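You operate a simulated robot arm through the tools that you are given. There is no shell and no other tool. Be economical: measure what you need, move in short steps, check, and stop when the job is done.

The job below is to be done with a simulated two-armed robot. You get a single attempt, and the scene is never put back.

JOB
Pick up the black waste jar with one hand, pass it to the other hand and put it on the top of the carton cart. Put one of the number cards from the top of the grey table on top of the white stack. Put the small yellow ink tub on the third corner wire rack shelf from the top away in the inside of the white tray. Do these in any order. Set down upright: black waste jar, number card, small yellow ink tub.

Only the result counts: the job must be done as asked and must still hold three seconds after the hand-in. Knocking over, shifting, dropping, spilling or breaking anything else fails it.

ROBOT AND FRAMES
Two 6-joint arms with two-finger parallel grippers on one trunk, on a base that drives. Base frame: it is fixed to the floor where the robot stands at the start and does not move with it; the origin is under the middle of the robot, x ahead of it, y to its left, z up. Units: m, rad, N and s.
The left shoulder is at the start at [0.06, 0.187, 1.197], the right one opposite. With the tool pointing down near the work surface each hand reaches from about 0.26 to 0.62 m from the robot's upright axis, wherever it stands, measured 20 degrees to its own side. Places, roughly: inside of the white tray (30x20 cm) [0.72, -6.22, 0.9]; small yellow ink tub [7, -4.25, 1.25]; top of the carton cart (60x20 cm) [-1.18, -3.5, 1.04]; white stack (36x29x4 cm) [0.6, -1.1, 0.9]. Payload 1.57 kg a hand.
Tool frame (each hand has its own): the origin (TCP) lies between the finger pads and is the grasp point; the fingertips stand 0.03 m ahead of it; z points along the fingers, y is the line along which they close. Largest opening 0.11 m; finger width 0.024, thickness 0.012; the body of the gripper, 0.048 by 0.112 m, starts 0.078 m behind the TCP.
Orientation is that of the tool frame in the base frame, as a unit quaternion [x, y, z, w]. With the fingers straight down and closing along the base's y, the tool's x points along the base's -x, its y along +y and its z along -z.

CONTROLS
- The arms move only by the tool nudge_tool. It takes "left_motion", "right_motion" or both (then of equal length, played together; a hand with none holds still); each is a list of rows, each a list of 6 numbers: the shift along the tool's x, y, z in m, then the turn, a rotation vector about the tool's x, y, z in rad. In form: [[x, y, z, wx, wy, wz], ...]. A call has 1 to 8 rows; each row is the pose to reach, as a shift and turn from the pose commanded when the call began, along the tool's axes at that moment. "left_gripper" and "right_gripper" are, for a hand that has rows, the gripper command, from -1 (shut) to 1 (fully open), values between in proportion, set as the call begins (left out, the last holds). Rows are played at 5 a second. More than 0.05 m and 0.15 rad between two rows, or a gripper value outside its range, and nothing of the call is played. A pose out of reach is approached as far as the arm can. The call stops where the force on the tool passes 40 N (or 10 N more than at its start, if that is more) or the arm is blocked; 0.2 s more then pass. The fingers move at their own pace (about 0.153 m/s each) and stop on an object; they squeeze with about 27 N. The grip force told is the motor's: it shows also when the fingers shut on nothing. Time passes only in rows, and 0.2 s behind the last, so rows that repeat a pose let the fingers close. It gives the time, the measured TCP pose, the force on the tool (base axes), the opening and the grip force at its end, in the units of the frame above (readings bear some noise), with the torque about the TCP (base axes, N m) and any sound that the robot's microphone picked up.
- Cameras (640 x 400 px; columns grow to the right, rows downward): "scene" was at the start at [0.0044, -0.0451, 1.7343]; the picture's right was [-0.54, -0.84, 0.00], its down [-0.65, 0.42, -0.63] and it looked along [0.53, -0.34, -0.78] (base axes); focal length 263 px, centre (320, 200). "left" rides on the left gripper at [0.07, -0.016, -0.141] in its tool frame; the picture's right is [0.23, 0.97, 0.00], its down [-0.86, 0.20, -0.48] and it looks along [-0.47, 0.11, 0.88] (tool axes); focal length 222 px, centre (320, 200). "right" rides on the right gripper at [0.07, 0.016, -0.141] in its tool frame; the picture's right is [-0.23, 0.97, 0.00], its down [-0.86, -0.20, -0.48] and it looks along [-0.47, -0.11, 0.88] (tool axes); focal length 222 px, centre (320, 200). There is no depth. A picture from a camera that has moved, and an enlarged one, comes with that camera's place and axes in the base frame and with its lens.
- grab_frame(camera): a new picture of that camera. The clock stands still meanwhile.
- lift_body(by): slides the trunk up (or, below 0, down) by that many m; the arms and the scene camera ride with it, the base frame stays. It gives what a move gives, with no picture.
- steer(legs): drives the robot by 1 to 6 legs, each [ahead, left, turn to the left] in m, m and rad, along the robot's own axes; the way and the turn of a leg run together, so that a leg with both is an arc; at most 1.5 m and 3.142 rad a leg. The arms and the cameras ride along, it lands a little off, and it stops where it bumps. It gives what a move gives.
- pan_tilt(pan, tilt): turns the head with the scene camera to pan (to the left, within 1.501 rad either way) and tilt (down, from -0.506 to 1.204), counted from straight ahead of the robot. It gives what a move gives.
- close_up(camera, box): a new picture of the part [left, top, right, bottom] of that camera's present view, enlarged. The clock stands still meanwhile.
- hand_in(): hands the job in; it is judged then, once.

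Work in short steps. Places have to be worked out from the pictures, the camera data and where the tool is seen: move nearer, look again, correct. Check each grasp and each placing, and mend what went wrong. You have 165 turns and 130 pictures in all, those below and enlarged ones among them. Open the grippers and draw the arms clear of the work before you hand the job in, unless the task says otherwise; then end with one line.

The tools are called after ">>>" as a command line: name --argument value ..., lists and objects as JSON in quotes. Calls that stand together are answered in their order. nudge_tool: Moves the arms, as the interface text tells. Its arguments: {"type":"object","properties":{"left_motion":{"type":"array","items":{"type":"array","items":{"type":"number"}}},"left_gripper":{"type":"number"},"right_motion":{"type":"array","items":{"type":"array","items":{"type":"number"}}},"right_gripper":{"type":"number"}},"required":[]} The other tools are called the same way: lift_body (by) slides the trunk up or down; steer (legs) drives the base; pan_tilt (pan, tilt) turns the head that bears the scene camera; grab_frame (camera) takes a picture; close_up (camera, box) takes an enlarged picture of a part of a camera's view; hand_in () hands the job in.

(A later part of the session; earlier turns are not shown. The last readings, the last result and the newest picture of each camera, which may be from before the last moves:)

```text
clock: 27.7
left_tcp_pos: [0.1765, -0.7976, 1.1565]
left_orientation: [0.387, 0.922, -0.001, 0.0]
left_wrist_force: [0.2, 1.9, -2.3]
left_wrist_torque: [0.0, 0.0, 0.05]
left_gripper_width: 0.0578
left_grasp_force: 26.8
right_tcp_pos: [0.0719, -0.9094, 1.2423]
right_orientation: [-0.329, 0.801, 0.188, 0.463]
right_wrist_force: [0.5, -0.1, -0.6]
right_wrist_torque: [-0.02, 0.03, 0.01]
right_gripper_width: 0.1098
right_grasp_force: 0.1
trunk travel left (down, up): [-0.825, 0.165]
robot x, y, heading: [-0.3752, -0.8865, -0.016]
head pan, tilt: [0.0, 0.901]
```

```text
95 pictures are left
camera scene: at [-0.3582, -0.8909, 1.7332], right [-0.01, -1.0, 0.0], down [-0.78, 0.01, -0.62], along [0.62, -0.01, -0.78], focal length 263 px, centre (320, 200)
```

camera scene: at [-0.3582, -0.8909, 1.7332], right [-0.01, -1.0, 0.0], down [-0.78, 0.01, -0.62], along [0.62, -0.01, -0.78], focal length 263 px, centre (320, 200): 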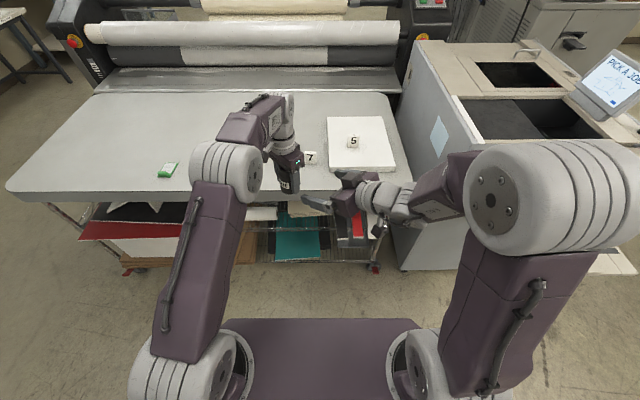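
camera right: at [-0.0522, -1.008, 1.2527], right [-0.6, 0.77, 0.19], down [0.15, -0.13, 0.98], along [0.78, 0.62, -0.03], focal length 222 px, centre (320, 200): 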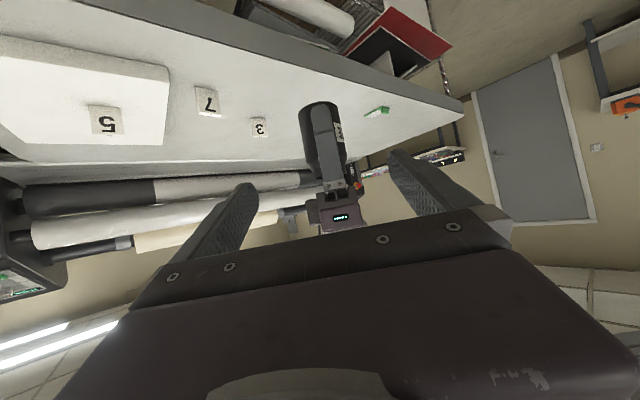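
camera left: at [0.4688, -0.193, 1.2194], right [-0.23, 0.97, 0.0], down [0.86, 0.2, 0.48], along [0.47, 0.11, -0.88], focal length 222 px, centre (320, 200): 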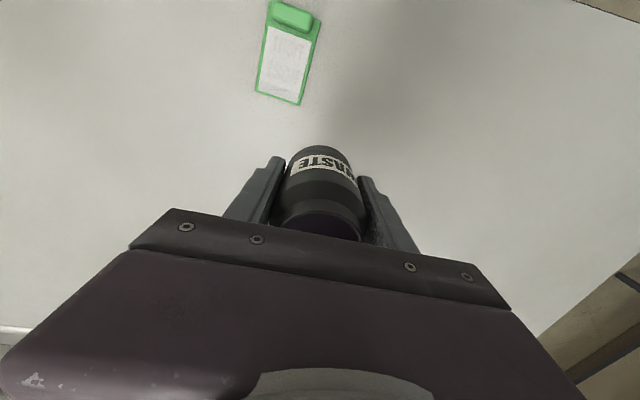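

Reached accurately. Advance along the tool axis 11 cm with lateral trim, then check.

>>> nudge_tool --right_motion '[[0.003, 0.003, 0.03, 0, 0, 0], [0.0065, 0.0066, 0.06, 0, 0, 0], [0.0065, 0.0066, 0.09, 0, 0, 0], [0.0065, 0.0066, 0.115, 0, 0, 0]]'

>>> grab_frame --camera "right"

>>> close_up --camera "scene" --box '[220, 100, 420, 225]'

```text
clock: 28.7
left_tcp_pos: [0.1784, -0.7962, 1.1571]
left_orientation: [0.386, 0.922, 0.0, -0.001]
left_wrist_force: [-0.2, -0.5, -3.8]
left_wrist_torque: [0.02, 0.04, 0.01]
left_gripper_width: 0.0573
left_grasp_force: 26.6
right_tcp_pos: [0.1369, -0.8372, 1.1774]
right_orientation: [-0.329, 0.801, 0.189, 0.462]
right_wrist_force: [0.4, 0.1, -0.3]
right_wrist_torque: [0.02, 0.03, -0.03]
right_gripper_width: 0.11
right_grasp_force: 0.0
trunk travel left (down, up): [-0.825, 0.165]
robot x, y, heading: [-0.3743, -0.8863, -0.008]
head pan, tilt: [0.0, 0.901]
```

```text
94 pictures are left
camera right: at [0.012, -0.9349, 1.1877], right [-0.6, 0.77, 0.19], down [0.15, -0.13, 0.98], along [0.79, 0.62, -0.03], focal length 222 px, centre (320, 200)
```

right: 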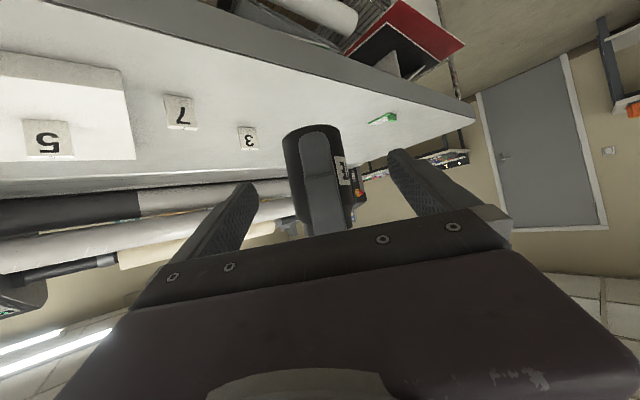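

```text
3.20 times, centred on (320, 162) of scene
camera zoom: at [-0.3571, -0.8908, 1.7332], right [-0.01, -1.0, 0.0], down [-0.78, 0.01, -0.62], along [0.62, -0.01, -0.78], focal length 840 px, centre (320, 320)
```

zoom: 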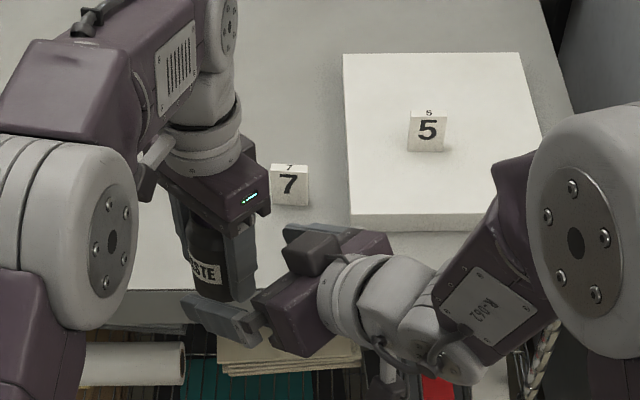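

Well aligned. Advance the remaining 5.4 cm.

>>> nudge_tool --right_motion '[[0, 0, 0.02, 0, 0, 0], [0, 0, 0.04, 0, 0, 0], [0, 0, 0.054, 0, 0, 0]]'

>>> grab_frame --camera "right"

>>> close_up --camera "scene" --box '[220, 100, 420, 225]'

```text
clock: 29.5
left_tcp_pos: [0.1768, -0.7973, 1.158]
left_orientation: [0.387, 0.922, 0.0, 0.0]
left_wrist_force: [-0.2, -0.5, -2.8]
left_wrist_torque: [0.03, 0.04, 0.0]
left_gripper_width: 0.0576
left_grasp_force: 26.9
right_tcp_pos: [0.1681, -0.8052, 1.1531]
right_orientation: [-0.328, 0.801, 0.188, 0.464]
right_wrist_force: [-0.5, 0.2, -0.1]
right_wrist_torque: [0.0, -0.02, 0.02]
right_gripper_width: 0.11
right_grasp_force: 0.1
trunk travel left (down, up): [-0.825, 0.165]
robot x, y, heading: [-0.3769, -0.8893, -0.011]
head pan, tilt: [0.0, 0.901]
```

```text
92 pictures are left
camera right: at [0.0443, -0.9018, 1.1622], right [-0.6, 0.78, 0.19], down [0.15, -0.13, 0.98], along [0.79, 0.62, -0.03], focal length 222 px, centre (320, 200)
```

right: 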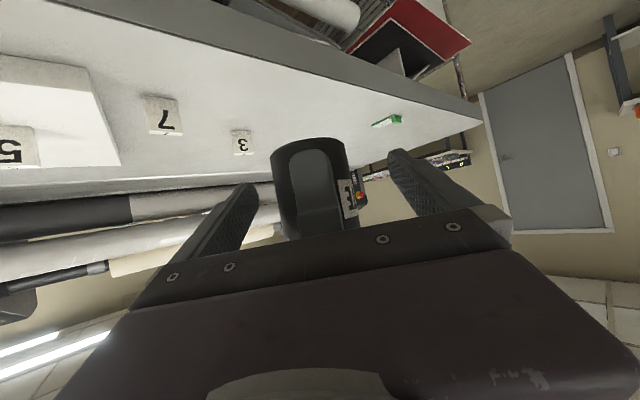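

```text
3.20 times, centred on (320, 162) of scene
camera zoom: at [-0.3584, -0.8915, 1.7332], right [-0.01, -1.0, 0.0], down [-0.78, 0.01, -0.62], along [0.62, -0.01, -0.78], focal length 840 px, centre (320, 320)
```

zoom: 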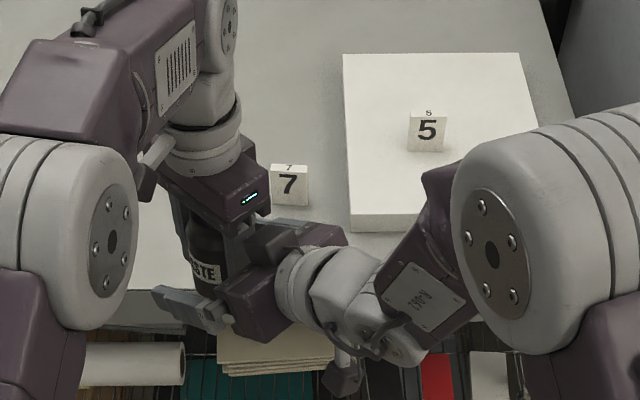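

Jar sits between the right fingers. Closing the right hand.

>>> nudge_tool --right_motion '[[0, 0, 0, 0, 0, 0], [0, 0, 0, 0, 0, 0], [0, 0, 0, 0, 0, 0], [0, 0, 0, 0, 0, 0]]' --right_gripper -1

>>> grab_frame --camera "right"

```text
clock: 30.5
left_tcp_pos: [0.1751, -0.7959, 1.1565]
left_orientation: [0.387, 0.922, 0.0, 0.0]
left_wrist_force: [-9.7, 21.4, -2.4]
left_wrist_torque: [-0.29, 0.0, 0.34]
left_gripper_width: 0.057
left_grasp_force: 27.0
right_tcp_pos: [0.1685, -0.8054, 1.1521]
right_orientation: [-0.327, 0.802, 0.188, 0.464]
right_wrist_force: [9.9, -21.2, 0.0]
right_wrist_torque: [0.37, 0.09, -0.59]
right_gripper_width: 0.0569
right_grasp_force: 26.7
trunk travel left (down, up): [-0.825, 0.165]
robot x, y, heading: [-0.3751, -0.892, -0.014]
head pan, tilt: [0.0, 0.901]
```

```text
90 pictures are left
camera right: at [0.0442, -0.9025, 1.1622], right [-0.6, 0.78, 0.2], down [0.15, -0.13, 0.98], along [0.79, 0.62, -0.03], focal length 222 px, centre (320, 200)
```

right: 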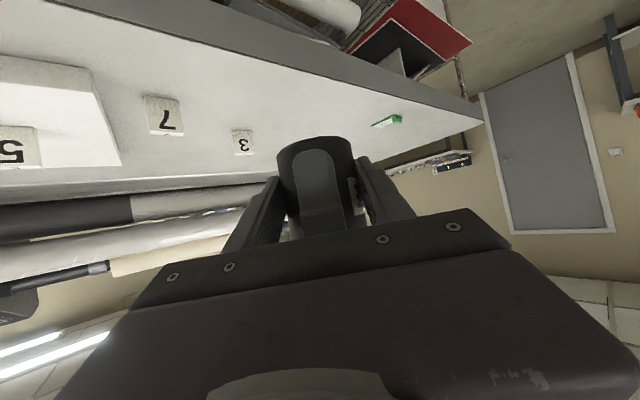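

Both hands hold the jar; a 23 N sideways bias remains. Shifting right hand −3 mm along its closing axis to relieve it.

>>> nudge_tool --right_motion '[[0, -0.0015, 0, 0, 0, 0], [0, -0.003, 0, 0, 0, 0]]'

```text
clock: 31.1
left_tcp_pos: [0.1772, -0.7963, 1.1584]
left_orientation: [0.388, 0.922, 0.001, -0.001]
left_wrist_force: [2.5, 17.5, -10.4]
left_wrist_torque: [0.14, 0.06, 0.11]
left_gripper_width: 0.0567
left_grasp_force: 26.6
right_tcp_pos: [0.1693, -0.8064, 1.1518]
right_orientation: [-0.329, 0.8, 0.189, 0.464]
right_wrist_force: [-2.4, -17.9, 7.2]
right_wrist_torque: [0.0, -0.13, -0.25]
right_gripper_width: 0.0568
right_grasp_force: 26.8
trunk travel left (down, up): [-0.825, 0.165]
robot x, y, heading: [-0.3745, -0.8885, -0.009]
head pan, tilt: [0.0, 0.901]
```

Bias is smaller and harmless. Opening the left partway (to ~75 mm).

>>> nudge_tool --left_motion '[[0, 0, 0, 0, 0, 0], [0, 0, 0, 0, 0, 0], [0, 0, 0, 0, 0, 0]]' --left_gripper 0.364

>>> close_up --camera "scene" --box '[220, 100, 420, 225]'

>>> grab_frame --camera "left"

```text
clock: 31.9
left_tcp_pos: [0.1765, -0.7971, 1.1583]
left_orientation: [0.387, 0.922, 0.0, 0.0]
left_wrist_force: [0.1, 0.1, -1.1]
left_wrist_torque: [-0.02, -0.04, -0.01]
left_gripper_width: 0.0749
left_grasp_force: 0.1
right_tcp_pos: [0.1704, -0.8062, 1.1513]
right_orientation: [-0.328, 0.801, 0.189, 0.464]
right_wrist_force: [-0.8, 0.3, -0.5]
right_wrist_torque: [-0.03, 0.03, 0.0]
right_gripper_width: 0.0565
right_grasp_force: 26.9
trunk travel left (down, up): [-0.825, 0.165]
robot x, y, heading: [-0.3743, -0.8882, -0.008]
head pan, tilt: [0.0, 0.901]
```

```text
3.20 times, centred on (320, 162) of scene
camera zoom: at [-0.3585, -0.8916, 1.7332], right [-0.01, -1.0, 0.0], down [-0.78, 0.01, -0.62], along [0.62, -0.01, -0.78], focal length 840 px, centre (320, 320)
```

zoom: 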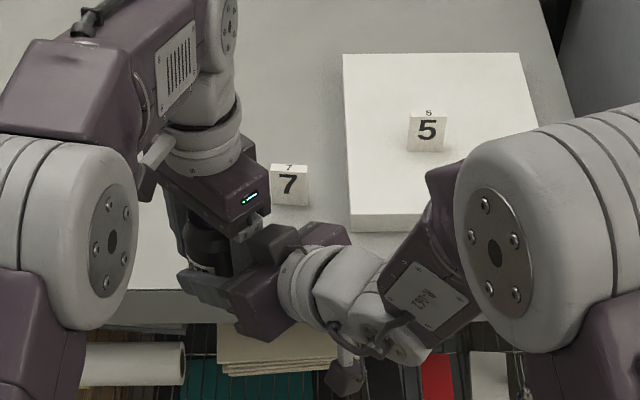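

```text
88 pictures are left
camera left: at [0.1147, -0.7592, 1.2982], right [0.54, 0.84, 0.0], down [0.74, -0.47, 0.48], along [0.4, -0.26, -0.88], focal length 222 px, centre (320, 200)
```

left: 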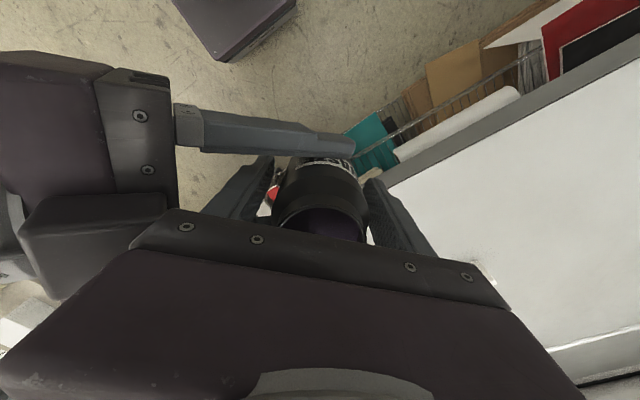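

Raise the left hand straight up slowly and check the right carries the weight.

>>> nudge_tool --left_motion '[[0, 0, -0.01, 0, 0, 0], [0, 0, -0.03, 0, 0, 0], [0, 0, -0.06, 0, 0, 0], [0, 0, -0.1, 0, 0, 0], [0, 0, -0.13, 0, 0, 0]]'

>>> grab_frame --camera "left"

>>> close_up --camera "scene" --box '[220, 100, 420, 225]'

```text
clock: 33.1
left_tcp_pos: [0.1624, -0.7949, 1.2808]
left_orientation: [0.386, 0.922, -0.001, -0.001]
left_wrist_force: [-0.8, -0.2, 0.1]
left_wrist_torque: [-0.01, -0.01, 0.02]
left_gripper_width: 0.075
left_grasp_force: 0.1
left hand out of reach, approached as far as the arm can: row 5
right_tcp_pos: [0.1685, -0.8064, 1.1517]
right_orientation: [-0.328, 0.801, 0.188, 0.464]
right_wrist_force: [0.3, 0.7, 0.7]
right_wrist_torque: [-0.01, 0.03, -0.03]
right_gripper_width: 0.0563
right_grasp_force: 27.1
trunk travel left (down, up): [-0.825, 0.165]
robot x, y, heading: [-0.3738, -0.8882, -0.012]
head pan, tilt: [0.0, 0.901]
```

```text
87 pictures are left
camera left: at [0.1024, -0.756, 1.4218], right [0.54, 0.84, 0.0], down [0.74, -0.47, 0.48], along [0.4, -0.26, -0.88], focal length 222 px, centre (320, 200)
```

left: 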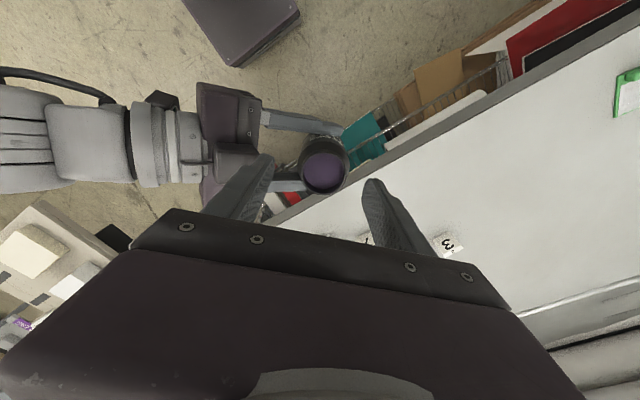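

```text
3.20 times, centred on (320, 162) of scene
camera zoom: at [-0.3592, -0.8915, 1.7332], right [-0.01, -1.0, 0.0], down [-0.78, 0.01, -0.62], along [0.62, -0.01, -0.78], focal length 840 px, centre (320, 320)
```

zoom: 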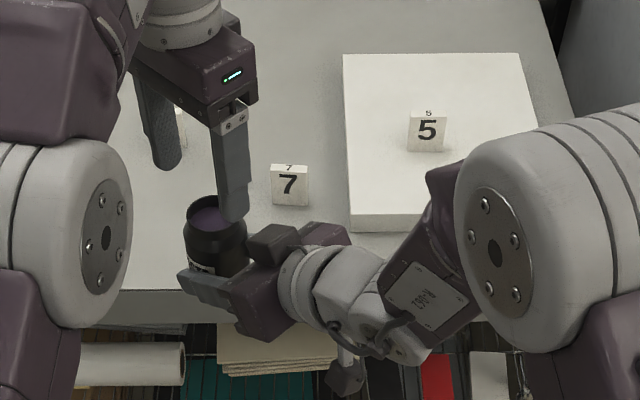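

Handover done: the right hand holds the jar upright. Tuck the left hand out to the left and look toward the cart.

>>> nudge_tool --left_motion '[[0.03, 0.02, 0.0, 0, 0, -0.12], [0.06, 0.03, 0.0, 0, 0, -0.25], [0.09, 0.04, 0.0, 0, 0, -0.38], [0.12, 0.05, 0.0, 0, 0, -0.52], [0.15, 0.06, 0.0, 0, 0, -0.66], [0.17, 0.07, 0.0, 0, 0, -0.785]]'

>>> pan_tilt --pan -1.4 --tilt 0.3

>>> grab_frame --camera "scene"

```text
clock: 34.5
left_tcp_pos: [0.0961, -0.6217, 1.2847]
left_orientation: [0.004, 1.0, 0.0, 0.0]
left_wrist_force: [0.2, -0.1, 0.5]
left_wrist_torque: [0.0, 0.0, -0.02]
left_gripper_width: 0.0751
left_grasp_force: 0.0
right_tcp_pos: [0.1699, -0.8053, 1.1527]
right_orientation: [-0.329, 0.801, 0.189, 0.463]
right_wrist_force: [-0.8, -0.4, 0.1]
right_wrist_torque: [0.0, 0.03, 0.0]
right_gripper_width: 0.0568
right_grasp_force: 27.5
trunk travel left (down, up): [-0.825, 0.165]
robot x, y, heading: [-0.3759, -0.8898, -0.008]
head pan, tilt: [0.0, 0.901]
```

```text
clock: 36.0
left_tcp_pos: [0.0959, -0.6223, 1.283]
left_orientation: [0.005, 1.0, 0.0, 0.0]
left_wrist_force: [0.2, 0.0, 0.1]
left_wrist_torque: [0.01, -0.01, -0.01]
left_gripper_width: 0.075
left_grasp_force: 0.0
right_tcp_pos: [0.1711, -0.807, 1.1531]
right_orientation: [-0.328, 0.801, 0.188, 0.464]
right_wrist_force: [-0.2, 0.4, 0.2]
right_wrist_torque: [0.0, 0.0, 0.0]
right_gripper_width: 0.0564
right_grasp_force: 27.3
trunk travel left (down, up): [-0.825, 0.165]
robot x, y, heading: [-0.3758, -0.8873, -0.008]
head pan, tilt: [-1.4, 0.3]
```

```text
85 pictures are left
camera scene: at [-0.4188, -0.983, 1.7855], right [-0.99, -0.16, 0.0], down [-0.05, 0.29, -0.96], along [0.15, -0.94, -0.3], focal length 263 px, centre (320, 200)
```

scene: 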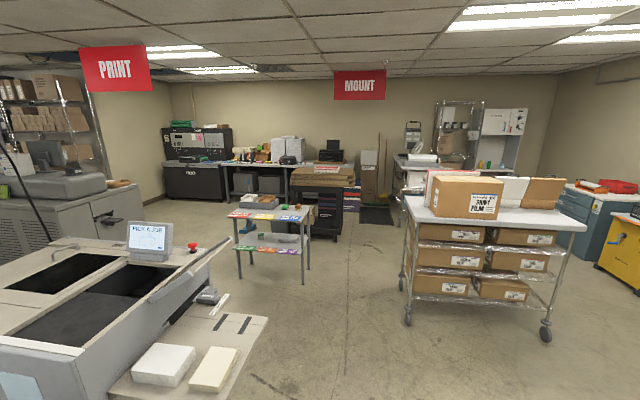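

The cart with cartons lies ahead-right. Zooming on its top.

>>> close_up --camera "scene" --box '[390, 130, 610, 350]'

```text
1.82 times, centred on (500, 240) of scene
camera zoom: at [-0.4188, -0.983, 1.7855], right [-0.99, -0.16, 0.0], down [-0.05, 0.29, -0.96], along [0.15, -0.94, -0.3], focal length 478 px, centre (-7, 127)
```

zoom: 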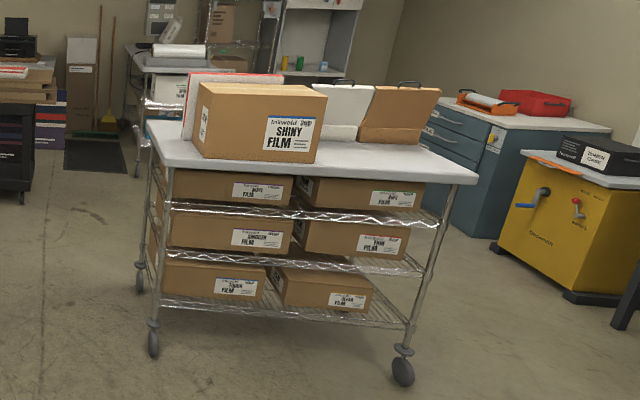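

The free top is the front/right part of that cart. Turn right 90° in place, then look again.

>>> steer --legs '[[0, 0, -0.78], [0, 0, -0.78]]'

>>> pan_tilt --pan -0.4 --tilt 0.3

>>> grab_frame --camera "scene"

```text
clock: 40.5
left_tcp_pos: [-0.091, -1.3474, 1.2828]
left_orientation: [0.697, 0.717, 0.0, -0.001]
left_wrist_force: [0.6, 0.6, 0.0]
left_wrist_torque: [-0.02, 0.02, -0.01]
left_gripper_width: 0.0751
left_grasp_force: 0.0
right_tcp_pos: [-0.2713, -1.43, 1.153]
right_orientation: [0.319, 0.805, -0.186, 0.465]
right_wrist_force: [0.2, 0.5, 0.4]
right_wrist_torque: [0.01, 0.05, -0.02]
right_gripper_width: 0.0566
right_grasp_force: 27.5
trunk travel left (down, up): [-0.825, 0.165]
robot x, y, heading: [-0.3727, -0.8877, -1.539]
head pan, tilt: [-1.4, 0.3]
```

```text
clock: 41.7
left_tcp_pos: [-0.0901, -1.3487, 1.2843]
left_orientation: [0.696, 0.718, 0.0, 0.0]
left_wrist_force: [0.2, -0.4, -0.4]
left_wrist_torque: [0.03, 0.0, -0.01]
left_gripper_width: 0.0751
left_grasp_force: 0.0
right_tcp_pos: [-0.2722, -1.4291, 1.151]
right_orientation: [0.318, 0.805, -0.185, 0.465]
right_wrist_force: [-0.1, 1.1, -0.2]
right_wrist_torque: [0.02, 0.04, 0.03]
right_gripper_width: 0.0565
right_grasp_force: 27.0
trunk travel left (down, up): [-0.825, 0.165]
robot x, y, heading: [-0.3716, -0.8892, -1.54]
head pan, tilt: [-0.4, 0.3]
```

```text
83 pictures are left
camera scene: at [-0.4101, -0.9193, 1.7855], right [-0.93, 0.36, 0.0], down [0.11, 0.28, -0.96], along [-0.35, -0.89, -0.3], focal length 263 px, centre (320, 200)
```

scene: 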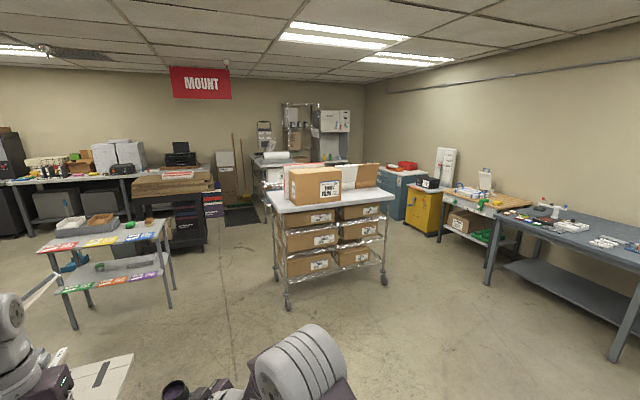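

Cart front edge is about y≈-3.03, spanning x≈-0.86…-2.0, top z≈1.0. Driving to stand before its free right part.

>>> steer --legs '[[0.3, -1.15, -0.03], [0.75, 0.0, 0.0]]'

>>> pan_tilt --pan 0.0 --tilt 0.5

>>> grab_frame --camera "scene"

```text
clock: 51.4
left_tcp_pos: [-1.2592, -2.4226, 1.2845]
left_orientation: [0.709, 0.705, 0.0, -0.001]
left_wrist_force: [0.2, 0.7, 0.3]
left_wrist_torque: [-0.01, -0.01, -0.02]
left_gripper_width: 0.0748
left_grasp_force: 0.0
right_tcp_pos: [-1.4446, -2.4961, 1.1526]
right_orientation: [0.332, 0.799, -0.194, 0.462]
right_wrist_force: [0.7, -0.3, -0.5]
right_wrist_torque: [0.02, 0.04, 0.0]
right_gripper_width: 0.0567
right_grasp_force: 27.1
trunk travel left (down, up): [-0.825, 0.165]
robot x, y, heading: [-1.5251, -1.9582, -1.575]
head pan, tilt: [-0.4, 0.3]
```

```text
clock: 52.3
left_tcp_pos: [-1.2596, -2.4224, 1.2826]
left_orientation: [0.709, 0.705, 0.0, 0.0]
left_wrist_force: [0.8, 0.0, -0.4]
left_wrist_torque: [0.0, 0.0, 0.0]
left_gripper_width: 0.0749
left_grasp_force: 0.1
right_tcp_pos: [-1.4448, -2.4975, 1.1525]
right_orientation: [0.333, 0.799, -0.194, 0.462]
right_wrist_force: [-0.5, -0.8, 1.1]
right_wrist_torque: [0.04, 0.03, 0.0]
right_gripper_width: 0.0565
right_grasp_force: 26.9
trunk travel left (down, up): [-0.825, 0.165]
robot x, y, heading: [-1.528, -1.9507, -1.577]
head pan, tilt: [0.0, 0.499]
```

```text
82 pictures are left
camera scene: at [-1.5276, -1.9887, 1.7671], right [-1.0, 0.01, 0.0], down [0.0, 0.48, -0.88], along [-0.01, -0.88, -0.48], focal length 263 px, centre (320, 200)
```

scene: 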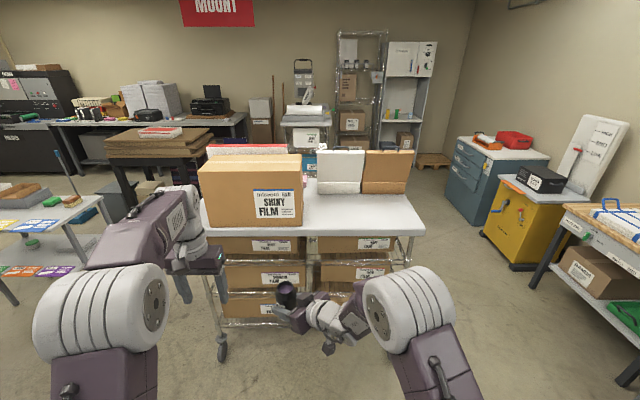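

Cart top z≈0.99, front edge y≈-3.06; free area right of the box. Zooming to see the surface details.

>>> close_up --camera "scene" --box '[180, 120, 440, 280]'

```text
2.46 times, centred on (310, 200) of scene
camera zoom: at [-1.5276, -1.9887, 1.7671], right [-1.0, 0.01, 0.0], down [0.0, 0.48, -0.88], along [-0.01, -0.88, -0.48], focal length 646 px, centre (345, 200)
```

zoom: 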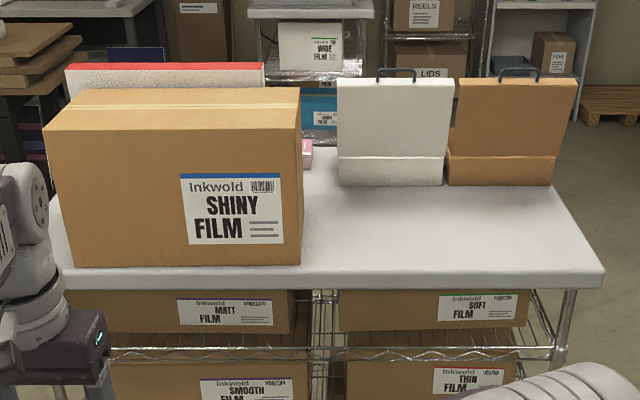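

The stated spot (-1.18,-3.5) is a 20 cm strip along the cart's rear edge, behind the carton; I'll go round to the rear by the right-hand corridor.

>>> steer --legs '[[0.0, -1.15, 0.0], [0.5, 0.0, 0.0]]'

>>> pan_tilt --pan 0.2 --tilt 0.45

>>> grab_frame --camera "scene"

```text
clock: 60.6
left_tcp_pos: [-2.423, -2.9056, 1.2828]
left_orientation: [0.715, 0.699, 0.0, -0.001]
left_wrist_force: [0.1, -0.3, -0.2]
left_wrist_torque: [0.01, -0.01, -0.03]
left_gripper_width: 0.0747
left_grasp_force: 0.0
right_tcp_pos: [-2.6077, -2.9772, 1.1524]
right_orientation: [0.339, 0.796, -0.198, 0.46]
right_wrist_force: [0.0, 0.5, -2.8]
right_wrist_torque: [0.02, 0.03, -0.01]
right_gripper_width: 0.0568
right_grasp_force: 27.2
trunk travel left (down, up): [-0.825, 0.165]
robot x, y, heading: [-2.6794, -2.4317, -1.593]
head pan, tilt: [0.0, 0.499]
```

```text
clock: 61.4
left_tcp_pos: [-2.4234, -2.9076, 1.2825]
left_orientation: [0.715, 0.699, 0.001, 0.0]
left_wrist_force: [0.0, 0.5, 0.5]
left_wrist_torque: [0.06, 0.02, 0.01]
left_gripper_width: 0.0747
left_grasp_force: 0.1
right_tcp_pos: [-2.6079, -2.9778, 1.1509]
right_orientation: [0.34, 0.797, -0.197, 0.459]
right_wrist_force: [-0.3, 0.2, -2.7]
right_wrist_torque: [0.02, 0.07, 0.04]
right_gripper_width: 0.0566
right_grasp_force: 26.7
trunk travel left (down, up): [-0.825, 0.165]
robot x, y, heading: [-2.6818, -2.4341, -1.599]
head pan, tilt: [0.201, 0.45]
```

```text
80 pictures are left
camera scene: at [-2.6641, -2.4679, 1.7715], right [-0.98, -0.18, 0.0], down [-0.08, 0.43, -0.9], along [0.16, -0.89, -0.44], focal length 263 px, centre (320, 200)
```

scene: 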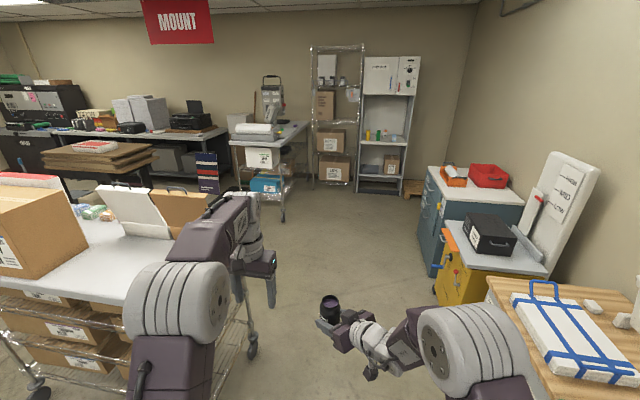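

Path is clear. Continue ahead along the corridor.

>>> steer --legs '[[1.0, 0.03, 0.025], [1.0, 0.0, 0.0]]'

>>> pan_tilt --pan 1.3 --tilt 0.45

>>> grab_frame --camera "scene"

```text
clock: 71.4
left_tcp_pos: [-2.4262, -4.9068, 1.2839]
left_orientation: [0.712, 0.703, 0.0, 0.0]
left_wrist_force: [0.2, 0.5, 0.3]
left_wrist_torque: [-0.01, 0.04, -0.04]
left_gripper_width: 0.075
left_grasp_force: 0.1
right_tcp_pos: [-2.6097, -4.9789, 1.1531]
right_orientation: [0.336, 0.798, -0.196, 0.461]
right_wrist_force: [-0.2, 0.0, -2.8]
right_wrist_torque: [0.02, 0.1, -0.02]
right_gripper_width: 0.0565
right_grasp_force: 27.5
trunk travel left (down, up): [-0.825, 0.165]
robot x, y, heading: [-2.6882, -4.4355, -1.58]
head pan, tilt: [0.201, 0.45]
```

```text
clock: 72.7
left_tcp_pos: [-2.4259, -4.9066, 1.2819]
left_orientation: [0.711, 0.703, -0.001, 0.0]
left_wrist_force: [0.3, -0.6, 0.1]
left_wrist_torque: [0.0, 0.01, -0.01]
left_gripper_width: 0.0751
left_grasp_force: 0.1
right_tcp_pos: [-2.6105, -4.9794, 1.1507]
right_orientation: [0.336, 0.799, -0.195, 0.46]
right_wrist_force: [0.5, -0.4, -2.7]
right_wrist_torque: [0.03, 0.03, -0.02]
right_gripper_width: 0.0567
right_grasp_force: 26.9
trunk travel left (down, up): [-0.825, 0.165]
robot x, y, heading: [-2.6901, -4.4363, -1.583]
head pan, tilt: [1.3, 0.45]
```

```text
79 pictures are left
camera scene: at [-2.6005, -4.4049, 1.7716], right [-0.28, -0.96, 0.0], down [-0.42, 0.12, -0.9], along [0.86, -0.25, -0.44], focal length 263 px, centre (320, 200)
```

scene: 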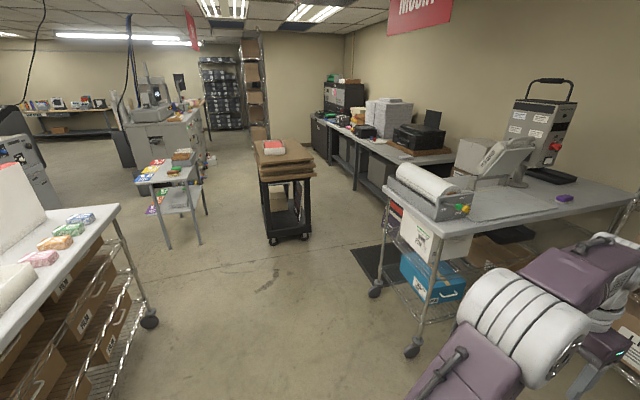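

The rear strip of the cart is visible, with some small packets on it. Zoom in.

>>> close_up --camera "scene" --box '[0, 140, 200, 360]'

>>> pan_tilt --pan 1.5 --tilt 0.6

>>> grab_frame --camera "scene"

```text
1.82 times, centred on (100, 250) of scene
camera zoom: at [-2.6005, -4.4049, 1.7716], right [-0.28, -0.96, 0.0], down [-0.42, 0.12, -0.9], along [0.86, -0.25, -0.44], focal length 478 px, centre (720, 109)
```

zoom: 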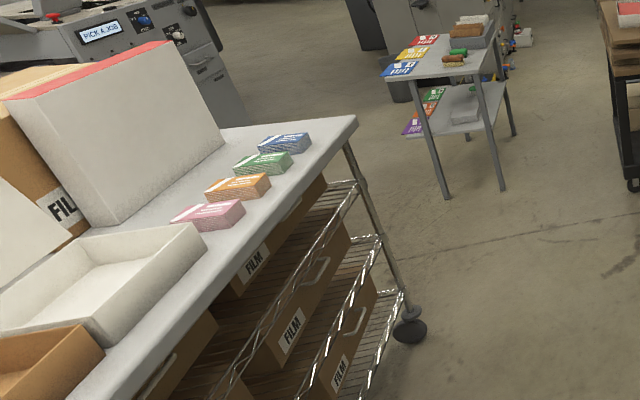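

```text
clock: 73.4
left_tcp_pos: [-2.4252, -4.9069, 1.2828]
left_orientation: [0.711, 0.703, 0.001, 0.0]
left_wrist_force: [0.7, -0.4, 0.5]
left_wrist_torque: [-0.02, -0.01, -0.02]
left_gripper_width: 0.0752
left_grasp_force: 0.0
right_tcp_pos: [-2.6103, -4.9799, 1.1522]
right_orientation: [0.335, 0.798, -0.195, 0.46]
right_wrist_force: [-0.2, -0.6, -3.2]
right_wrist_torque: [0.04, 0.02, 0.01]
right_gripper_width: 0.0567
right_grasp_force: 26.8
trunk travel left (down, up): [-0.825, 0.165]
robot x, y, heading: [-2.6869, -4.4331, -1.583]
head pan, tilt: [1.499, 0.6]
```

```text
77 pictures are left
camera scene: at [-2.6007, -4.3866, 1.7581], right [-0.08, -1.0, 0.0], down [-0.56, 0.05, -0.83], along [0.82, -0.07, -0.56], focal length 263 px, centre (320, 200)
```

scene: 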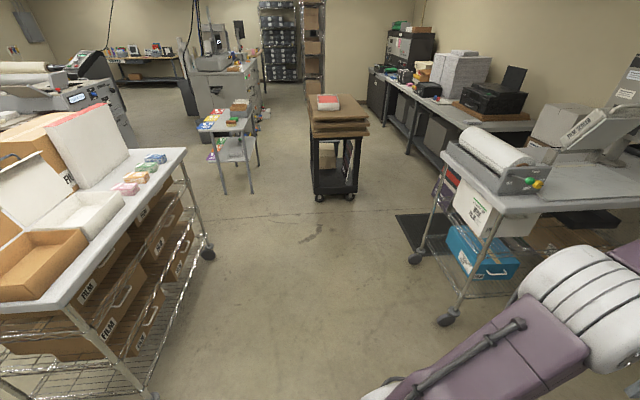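

Four packets occupy the rear strip (x≈-1.45…-0.98); it matches the stated 60x20 region. I'll turn to face it and take position behind the cart for a closer look.

>>> steer --legs '[[0.0, 0.0, 1.58], [0.0, 0.0, 1.57]]'

>>> steer --legs '[[0.0, -1.45, 0.0]]'

>>> pan_tilt --pan 0.0 --tilt 0.7

>>> grab_frame --camera "scene"

```text
clock: 81.5
left_tcp_pos: [-2.9696, -3.9716, 1.2833]
left_orientation: [0.715, -0.699, 0.0, 0.0]
left_wrist_force: [-0.4, -0.4, 0.6]
left_wrist_torque: [0.0, 0.0, 0.01]
left_gripper_width: 0.0749
left_grasp_force: 0.1
right_tcp_pos: [-2.7879, -3.8927, 1.1528]
right_orientation: [0.804, -0.322, -0.464, -0.187]
right_wrist_force: [-0.1, -0.5, -2.3]
right_wrist_torque: [-0.02, -0.03, -0.01]
right_gripper_width: 0.0569
right_grasp_force: 27.0
trunk travel left (down, up): [-0.825, 0.165]
robot x, y, heading: [-2.6918, -4.4354, 1.591]
head pan, tilt: [1.499, 0.6]
```

```text
clock: 88.7
left_tcp_pos: [-1.5346, -3.9435, 1.2824]
left_orientation: [0.714, -0.7, 0.0, -0.001]
left_wrist_force: [-0.6, 0.3, 0.3]
left_wrist_torque: [-0.02, -0.01, -0.03]
left_gripper_width: 0.0751
left_grasp_force: 0.0
right_tcp_pos: [-1.3538, -3.8634, 1.1523]
right_orientation: [0.804, -0.323, -0.463, -0.187]
right_wrist_force: [-0.2, 0.4, -3.0]
right_wrist_torque: [-0.03, -0.03, 0.0]
right_gripper_width: 0.0565
right_grasp_force: 26.9
trunk travel left (down, up): [-0.825, 0.165]
robot x, y, heading: [-1.2565, -4.404, 1.591]
head pan, tilt: [1.499, 0.6]
```

```text
clock: 90.3
left_tcp_pos: [-1.5333, -3.9438, 1.2823]
left_orientation: [0.714, -0.7, 0.0, 0.0]
left_wrist_force: [-0.3, 0.3, 0.3]
left_wrist_torque: [0.01, -0.01, 0.01]
left_gripper_width: 0.075
left_grasp_force: 0.1
right_tcp_pos: [-1.3533, -3.8644, 1.1511]
right_orientation: [0.804, -0.323, -0.463, -0.187]
right_wrist_force: [-0.2, 0.0, -2.4]
right_wrist_torque: [-0.05, -0.05, -0.01]
right_gripper_width: 0.0568
right_grasp_force: 27.1
trunk travel left (down, up): [-0.825, 0.165]
robot x, y, heading: [-1.2558, -4.4061, 1.59]
head pan, tilt: [0.0, 0.7]
```

```text
76 pictures are left
camera scene: at [-1.2562, -4.3846, 1.7494], right [1.0, 0.02, 0.0], down [0.01, -0.64, -0.76], along [-0.01, 0.76, -0.64], focal length 263 px, centre (320, 200)
```

scene: 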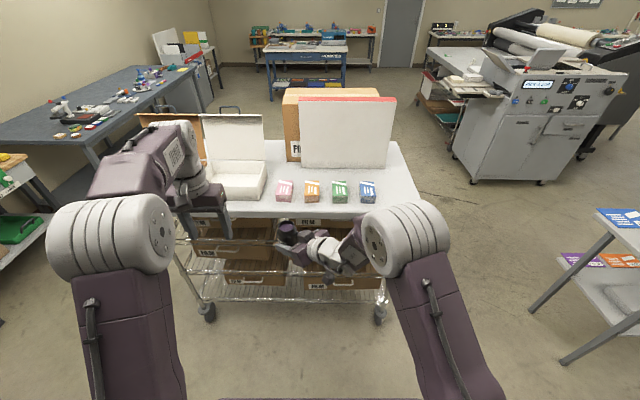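

>>> close_up --camera "scene" --box '[230, 130, 440, 240]'

```text
3.05 times, centred on (335, 185) of scene
camera zoom: at [-1.2562, -4.3846, 1.7494], right [1.0, 0.02, 0.0], down [0.01, -0.64, -0.76], along [-0.01, 0.76, -0.64], focal length 800 px, centre (274, 246)
```

zoom: 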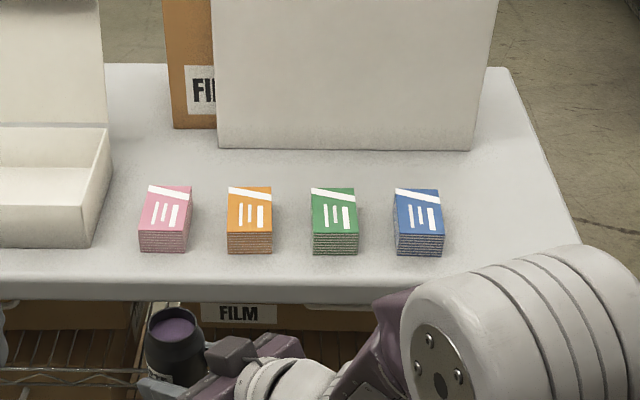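

East of the blue packet there's ~17 cm of free strip (x≈-1.02…-0.86). I'll place the jar near [-0.945,-3.49] with the hand pointing straight ahead; first yaw the hand 45° back about the vertical.

>>> nudge_tool --right_motion '[[0.011, -0.0315, -0.025, 0.113, 0, 0.065], [0.022, -0.063, -0.05, 0.227, 0, 0.131], [0.033, -0.094, -0.076, 0.34, 0, 0.196], [0.044, -0.126, -0.101, 0.453, 0, 0.262], [0.055, -0.157, -0.127, 0.567, 0, 0.327], [0.066, -0.189, -0.152, 0.68, 0, 0.393]]'

>>> grab_frame --camera "scene"

```text
clock: 91.7
left_tcp_pos: [-1.5322, -3.9447, 1.2838]
left_orientation: [0.714, -0.7, 0.0, 0.001]
left_wrist_force: [-0.3, -0.5, 0.3]
left_wrist_torque: [-0.02, 0.01, 0.01]
left_gripper_width: 0.075
left_grasp_force: 0.1
right_tcp_pos: [-1.0397, -3.8441, 1.1776]
right_orientation: [0.626, -0.6, -0.367, -0.336]
right_wrist_force: [0.7, -1.0, -2.7]
right_wrist_torque: [-0.03, 0.01, 0.01]
right_gripper_width: 0.0567
right_grasp_force: 27.0
right hand out of reach, approached as far as the arm can: row 3, 4, 5, 6
trunk travel left (down, up): [-0.825, 0.165]
robot x, y, heading: [-1.2558, -4.405, 1.587]
head pan, tilt: [0.0, 0.7]
```

```text
74 pictures are left
camera scene: at [-1.2537, -4.3852, 1.7494], right [1.0, 0.02, 0.0], down [0.01, -0.64, -0.76], along [-0.02, 0.76, -0.64], focal length 263 px, centre (320, 200)
```

scene: 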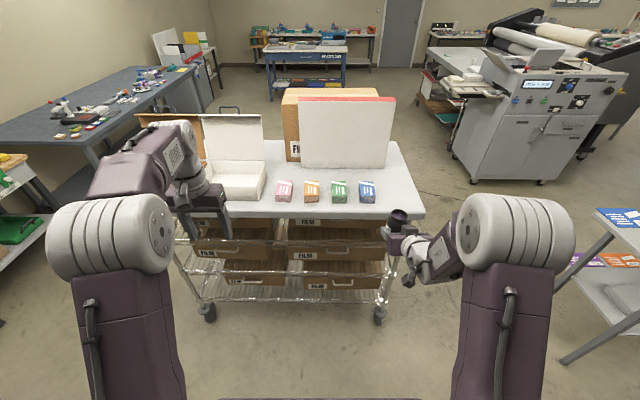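

Hand now points straight ahead. Drive right ~9.5 cm, then ahead 28 cm, keeping the jar high.

>>> steer --legs '[[0.0, -0.095, -0.02], [0.27, 0.0, 0.0]]'

>>> grab_frame --camera "scene"

>>> grab_frame --camera "right"

```text
clock: 94.3
left_tcp_pos: [-1.4297, -3.663, 1.2852]
left_orientation: [-0.706, 0.708, 0.001, 0.001]
left_wrist_force: [0.7, 0.1, -0.1]
left_wrist_torque: [0.01, 0.01, -0.03]
left_gripper_width: 0.0751
left_grasp_force: 0.1
right_tcp_pos: [-0.9339, -3.5746, 1.1796]
right_orientation: [0.62, -0.607, -0.363, -0.341]
right_wrist_force: [0.1, -0.5, -3.0]
right_wrist_torque: [-0.05, 0.0, 0.0]
right_gripper_width: 0.0566
right_grasp_force: 27.1
trunk travel left (down, up): [-0.825, 0.165]
robot x, y, heading: [-1.1622, -4.1274, 1.571]
head pan, tilt: [0.0, 0.7]
```

```text
73 pictures are left
camera scene: at [-1.16, -4.1112, 1.7494], right [1.0, 0.0, 0.0], down [0.0, -0.64, -0.77], along [0.0, 0.77, -0.64], focal length 263 px, centre (320, 200)
```

scene: 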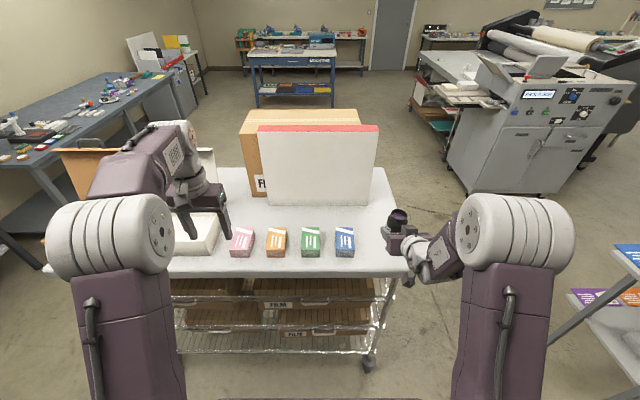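

```text
72 pictures are left
camera right: at [-0.9458, -3.7319, 1.1903], right [-0.97, 0.08, 0.21], down [0.22, 0.02, 0.98], along [0.08, 1.0, -0.04], focal length 222 px, centre (320, 200)
```

right: 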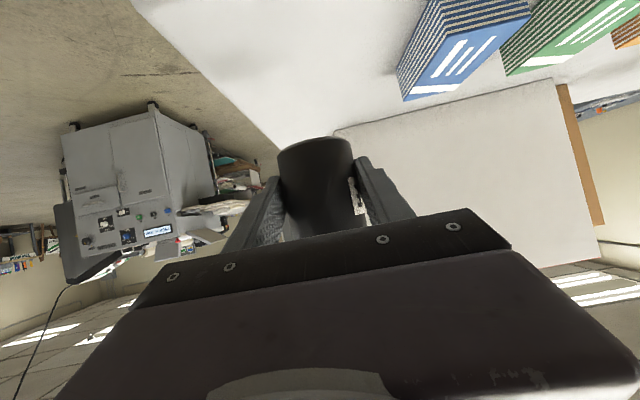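

>>> close_up --camera "scene" --box '[300, 170, 460, 300]'

```text
3.08 times, centred on (380, 235) of scene
camera zoom: at [-1.16, -4.1112, 1.7494], right [1.0, 0.0, 0.0], down [0.0, -0.64, -0.77], along [0.0, 0.77, -0.64], focal length 808 px, centre (135, 92)
```

zoom: 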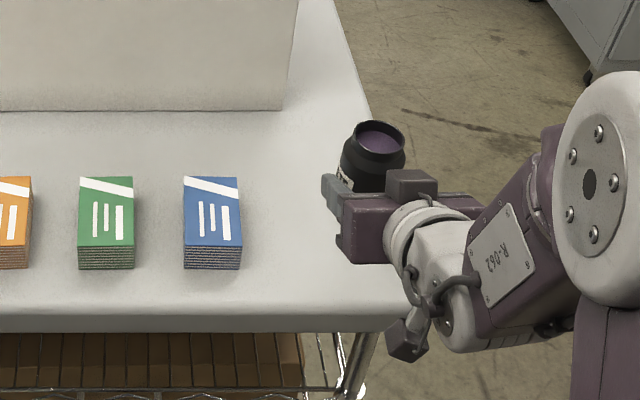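

Top z≈1.03; jar target x≈-0.945, y≈-3.49. A small ahead-and-down step to see where the hand settles now it should be within reach.

>>> nudge_tool --right_motion '[[-0.002, 0, 0.033, 0, 0, 0], [-0.004, 0, 0.067, 0, 0, 0]]'

```text
clock: 94.9
left_tcp_pos: [-1.4304, -3.6599, 1.282]
left_orientation: [-0.706, 0.708, -0.001, 0.0]
left_wrist_force: [-0.4, -0.3, 0.3]
left_wrist_torque: [-0.04, 0.01, -0.01]
left_gripper_width: 0.0749
left_grasp_force: 0.2
right_tcp_pos: [-0.9346, -3.511, 1.1478]
right_orientation: [0.622, -0.606, -0.364, -0.337]
right_wrist_force: [0.7, 1.2, -3.1]
right_wrist_torque: [-0.04, -0.02, 0.03]
right_gripper_width: 0.0567
right_grasp_force: 26.6
trunk travel left (down, up): [-0.825, 0.165]
robot x, y, heading: [-1.1675, -4.135, 1.566]
head pan, tilt: [0.0, 0.7]
```

The shift was exact. Correct 1° roll, shift 1 cm toward the packet side, and lower to ~2 cm above the surface.

>>> nudge_tool --right_motion '[[0.018, 0.005, 0.0105, 0, 0, -0.012], [0.036, 0.01, 0.021, 0, 0, -0.025], [0.05, 0.01, 0.029, 0, 0, -0.025]]'

>>> close_up --camera "scene" --box '[300, 170, 460, 300]'

>>> grab_frame --camera "right"

```text
clock: 95.7
left_tcp_pos: [-1.4297, -3.6621, 1.2828]
left_orientation: [-0.706, 0.708, -0.001, -0.001]
left_wrist_force: [-1.1, 0.7, 0.3]
left_wrist_torque: [-0.01, 0.03, 0.03]
left_gripper_width: 0.0749
left_grasp_force: 0.1
right_tcp_pos: [-0.9379, -3.5042, 1.098]
right_orientation: [0.627, -0.602, -0.365, -0.335]
right_wrist_force: [0.0, -0.3, -3.2]
right_wrist_torque: [-0.02, 0.0, 0.0]
right_gripper_width: 0.0567
right_grasp_force: 26.8
right hand out of reach, approached as far as the arm can: row 1, 2, 3
trunk travel left (down, up): [-0.825, 0.165]
robot x, y, heading: [-1.1585, -4.1328, 1.571]
head pan, tilt: [0.0, 0.7]
```

```text
3.08 times, centred on (380, 235) of scene
camera zoom: at [-1.1609, -4.1081, 1.7494], right [1.0, 0.0, 0.0], down [0.0, -0.64, -0.76], along [0.0, 0.76, -0.64], focal length 808 px, centre (135, 92)
```

zoom: 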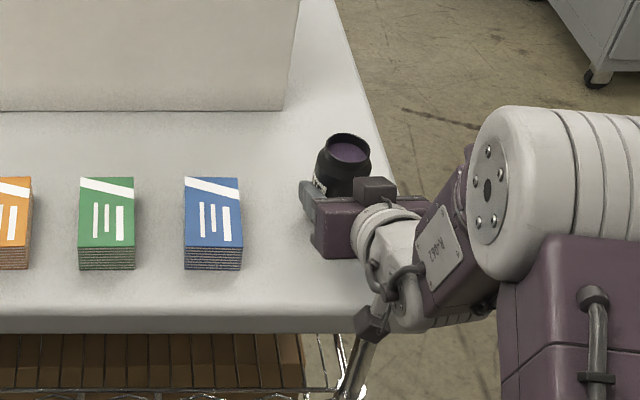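

```text
69 pictures are left
camera right: at [-0.9439, -3.6616, 1.1102], right [-0.97, 0.06, 0.21], down [0.22, 0.04, 0.98], along [0.05, 1.0, -0.05], focal length 222 px, centre (320, 200)
```

right: 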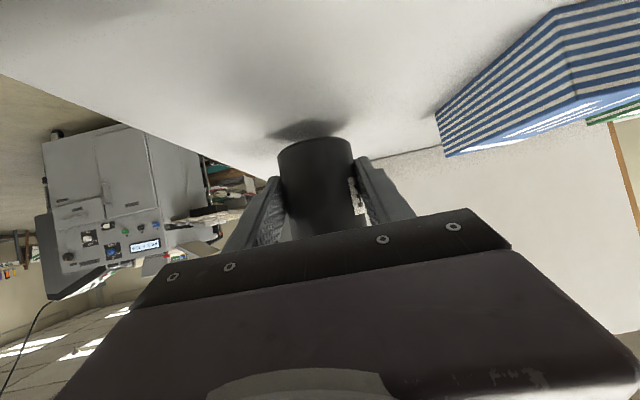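

Position is good (jar centre x≈-0.938, clear of packet and edge). Lower until contact.

>>> nudge_tool --right_motion '[[0.0087, 0, 0.005, 0, 0, 0], [0.0147, 0, 0.0085, 0, 0, 0], [0.019, 0, 0.011, 0, 0, 0]]'

>>> close_up --camera "right" --box '[220, 80, 440, 220]'

```text
clock: 96.5
left_tcp_pos: [-1.431, -3.664, 1.2845]
left_orientation: [-0.707, 0.708, 0.0, 0.001]
left_wrist_force: [0.0, 0.0, -0.6]
left_wrist_torque: [-0.03, 0.0, -0.02]
left_gripper_width: 0.075
left_grasp_force: 0.0
right_tcp_pos: [-0.9321, -3.4961, 1.0871]
right_orientation: [0.624, -0.6, -0.367, -0.34]
right_wrist_force: [0.8, -0.1, 15.1]
right_wrist_torque: [0.24, -0.51, 0.03]
right_gripper_width: 0.0568
right_grasp_force: 27.3
right hand out of reach, approached as far as the arm can: row 1, 2, 3
trunk travel left (down, up): [-0.825, 0.165]
robot x, y, heading: [-1.1665, -4.132, 1.567]
head pan, tilt: [0.0, 0.7]
```

```text
2.86 times, centred on (330, 150) of right
camera zoom: at [-0.9404, -3.652, 1.0965], right [-0.97, 0.07, 0.21], down [0.22, 0.02, 0.98], along [0.06, 1.0, -0.04], focal length 635 px, centre (291, 343)
```

zoom: 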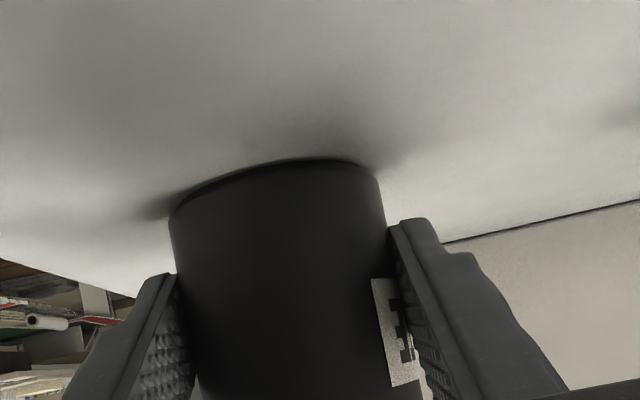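

Contact at TCP z=1.087 (surface ≈1.05). Ease 2 mm and open to ~85 mm.

>>> nudge_tool --right_motion '[[-0.0017, 0, -0.001, 0, 0, 0]]'

>>> nudge_tool --right_motion '[[0, 0, 0, 0, 0, 0], [0, 0, 0, 0, 0, 0], [0, 0, 0, 0, 0, 0]]' --right_gripper 0.545

>>> close_up --camera "right" --box '[220, 80, 440, 220]'

>>> close_up --camera "scene" --box '[300, 170, 460, 300]'

```text
clock: 96.9
left_tcp_pos: [-1.4322, -3.6643, 1.285]
left_orientation: [-0.706, 0.708, 0.001, 0.001]
left_wrist_force: [-0.4, 0.3, -0.5]
left_wrist_torque: [0.0, 0.0, -0.01]
left_gripper_width: 0.075
left_grasp_force: 0.1
right_tcp_pos: [-0.9317, -3.4951, 1.0875]
right_orientation: [0.624, -0.6, -0.368, -0.34]
right_wrist_force: [3.2, 6.0, 22.8]
right_wrist_torque: [0.49, -0.7, 0.06]
right_gripper_width: 0.0567
right_grasp_force: 27.2
trunk travel left (down, up): [-0.825, 0.165]
robot x, y, heading: [-1.1653, -4.1309, 1.568]
head pan, tilt: [0.0, 0.7]
```

```text
clock: 97.7
left_tcp_pos: [-1.4298, -3.662, 1.2823]
left_orientation: [-0.707, 0.708, 0.0, 0.0]
left_wrist_force: [0.1, 0.8, -0.2]
left_wrist_torque: [0.0, -0.05, -0.02]
left_gripper_width: 0.0748
left_grasp_force: 0.0
right_tcp_pos: [-0.9321, -3.4965, 1.0811]
right_orientation: [0.626, -0.603, -0.364, -0.335]
right_wrist_force: [0.0, 0.5, -0.4]
right_wrist_torque: [-0.02, 0.01, 0.02]
right_gripper_width: 0.085
right_grasp_force: 0.0
trunk travel left (down, up): [-0.825, 0.165]
robot x, y, heading: [-1.1616, -4.1338, 1.568]
head pan, tilt: [0.0, 0.7]
```

```text
2.86 times, centred on (330, 150) of right
camera zoom: at [-0.9403, -3.6523, 1.0932], right [-0.97, 0.07, 0.21], down [0.22, 0.03, 0.98], along [0.06, 1.0, -0.05], focal length 635 px, centre (291, 343)
```

zoom: 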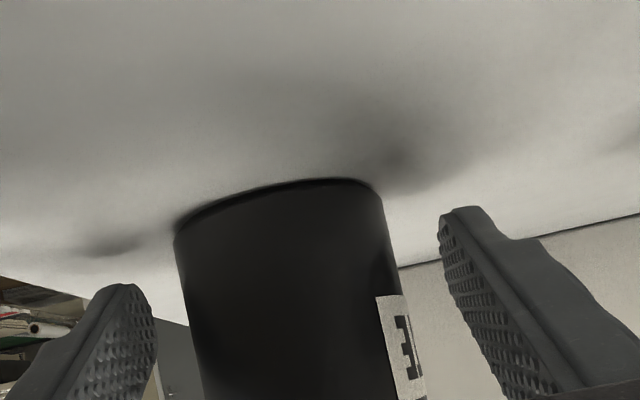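

```text
3.08 times, centred on (380, 235) of scene
camera zoom: at [-1.1611, -4.1091, 1.7494], right [1.0, 0.0, 0.0], down [0.0, -0.64, -0.76], along [0.0, 0.76, -0.64], focal length 808 px, centre (135, 92)
```

zoom: 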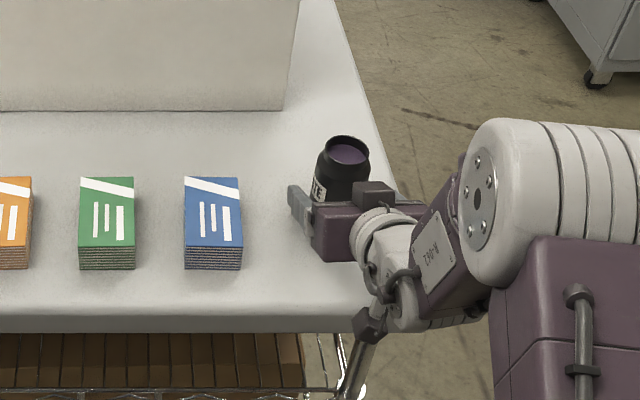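

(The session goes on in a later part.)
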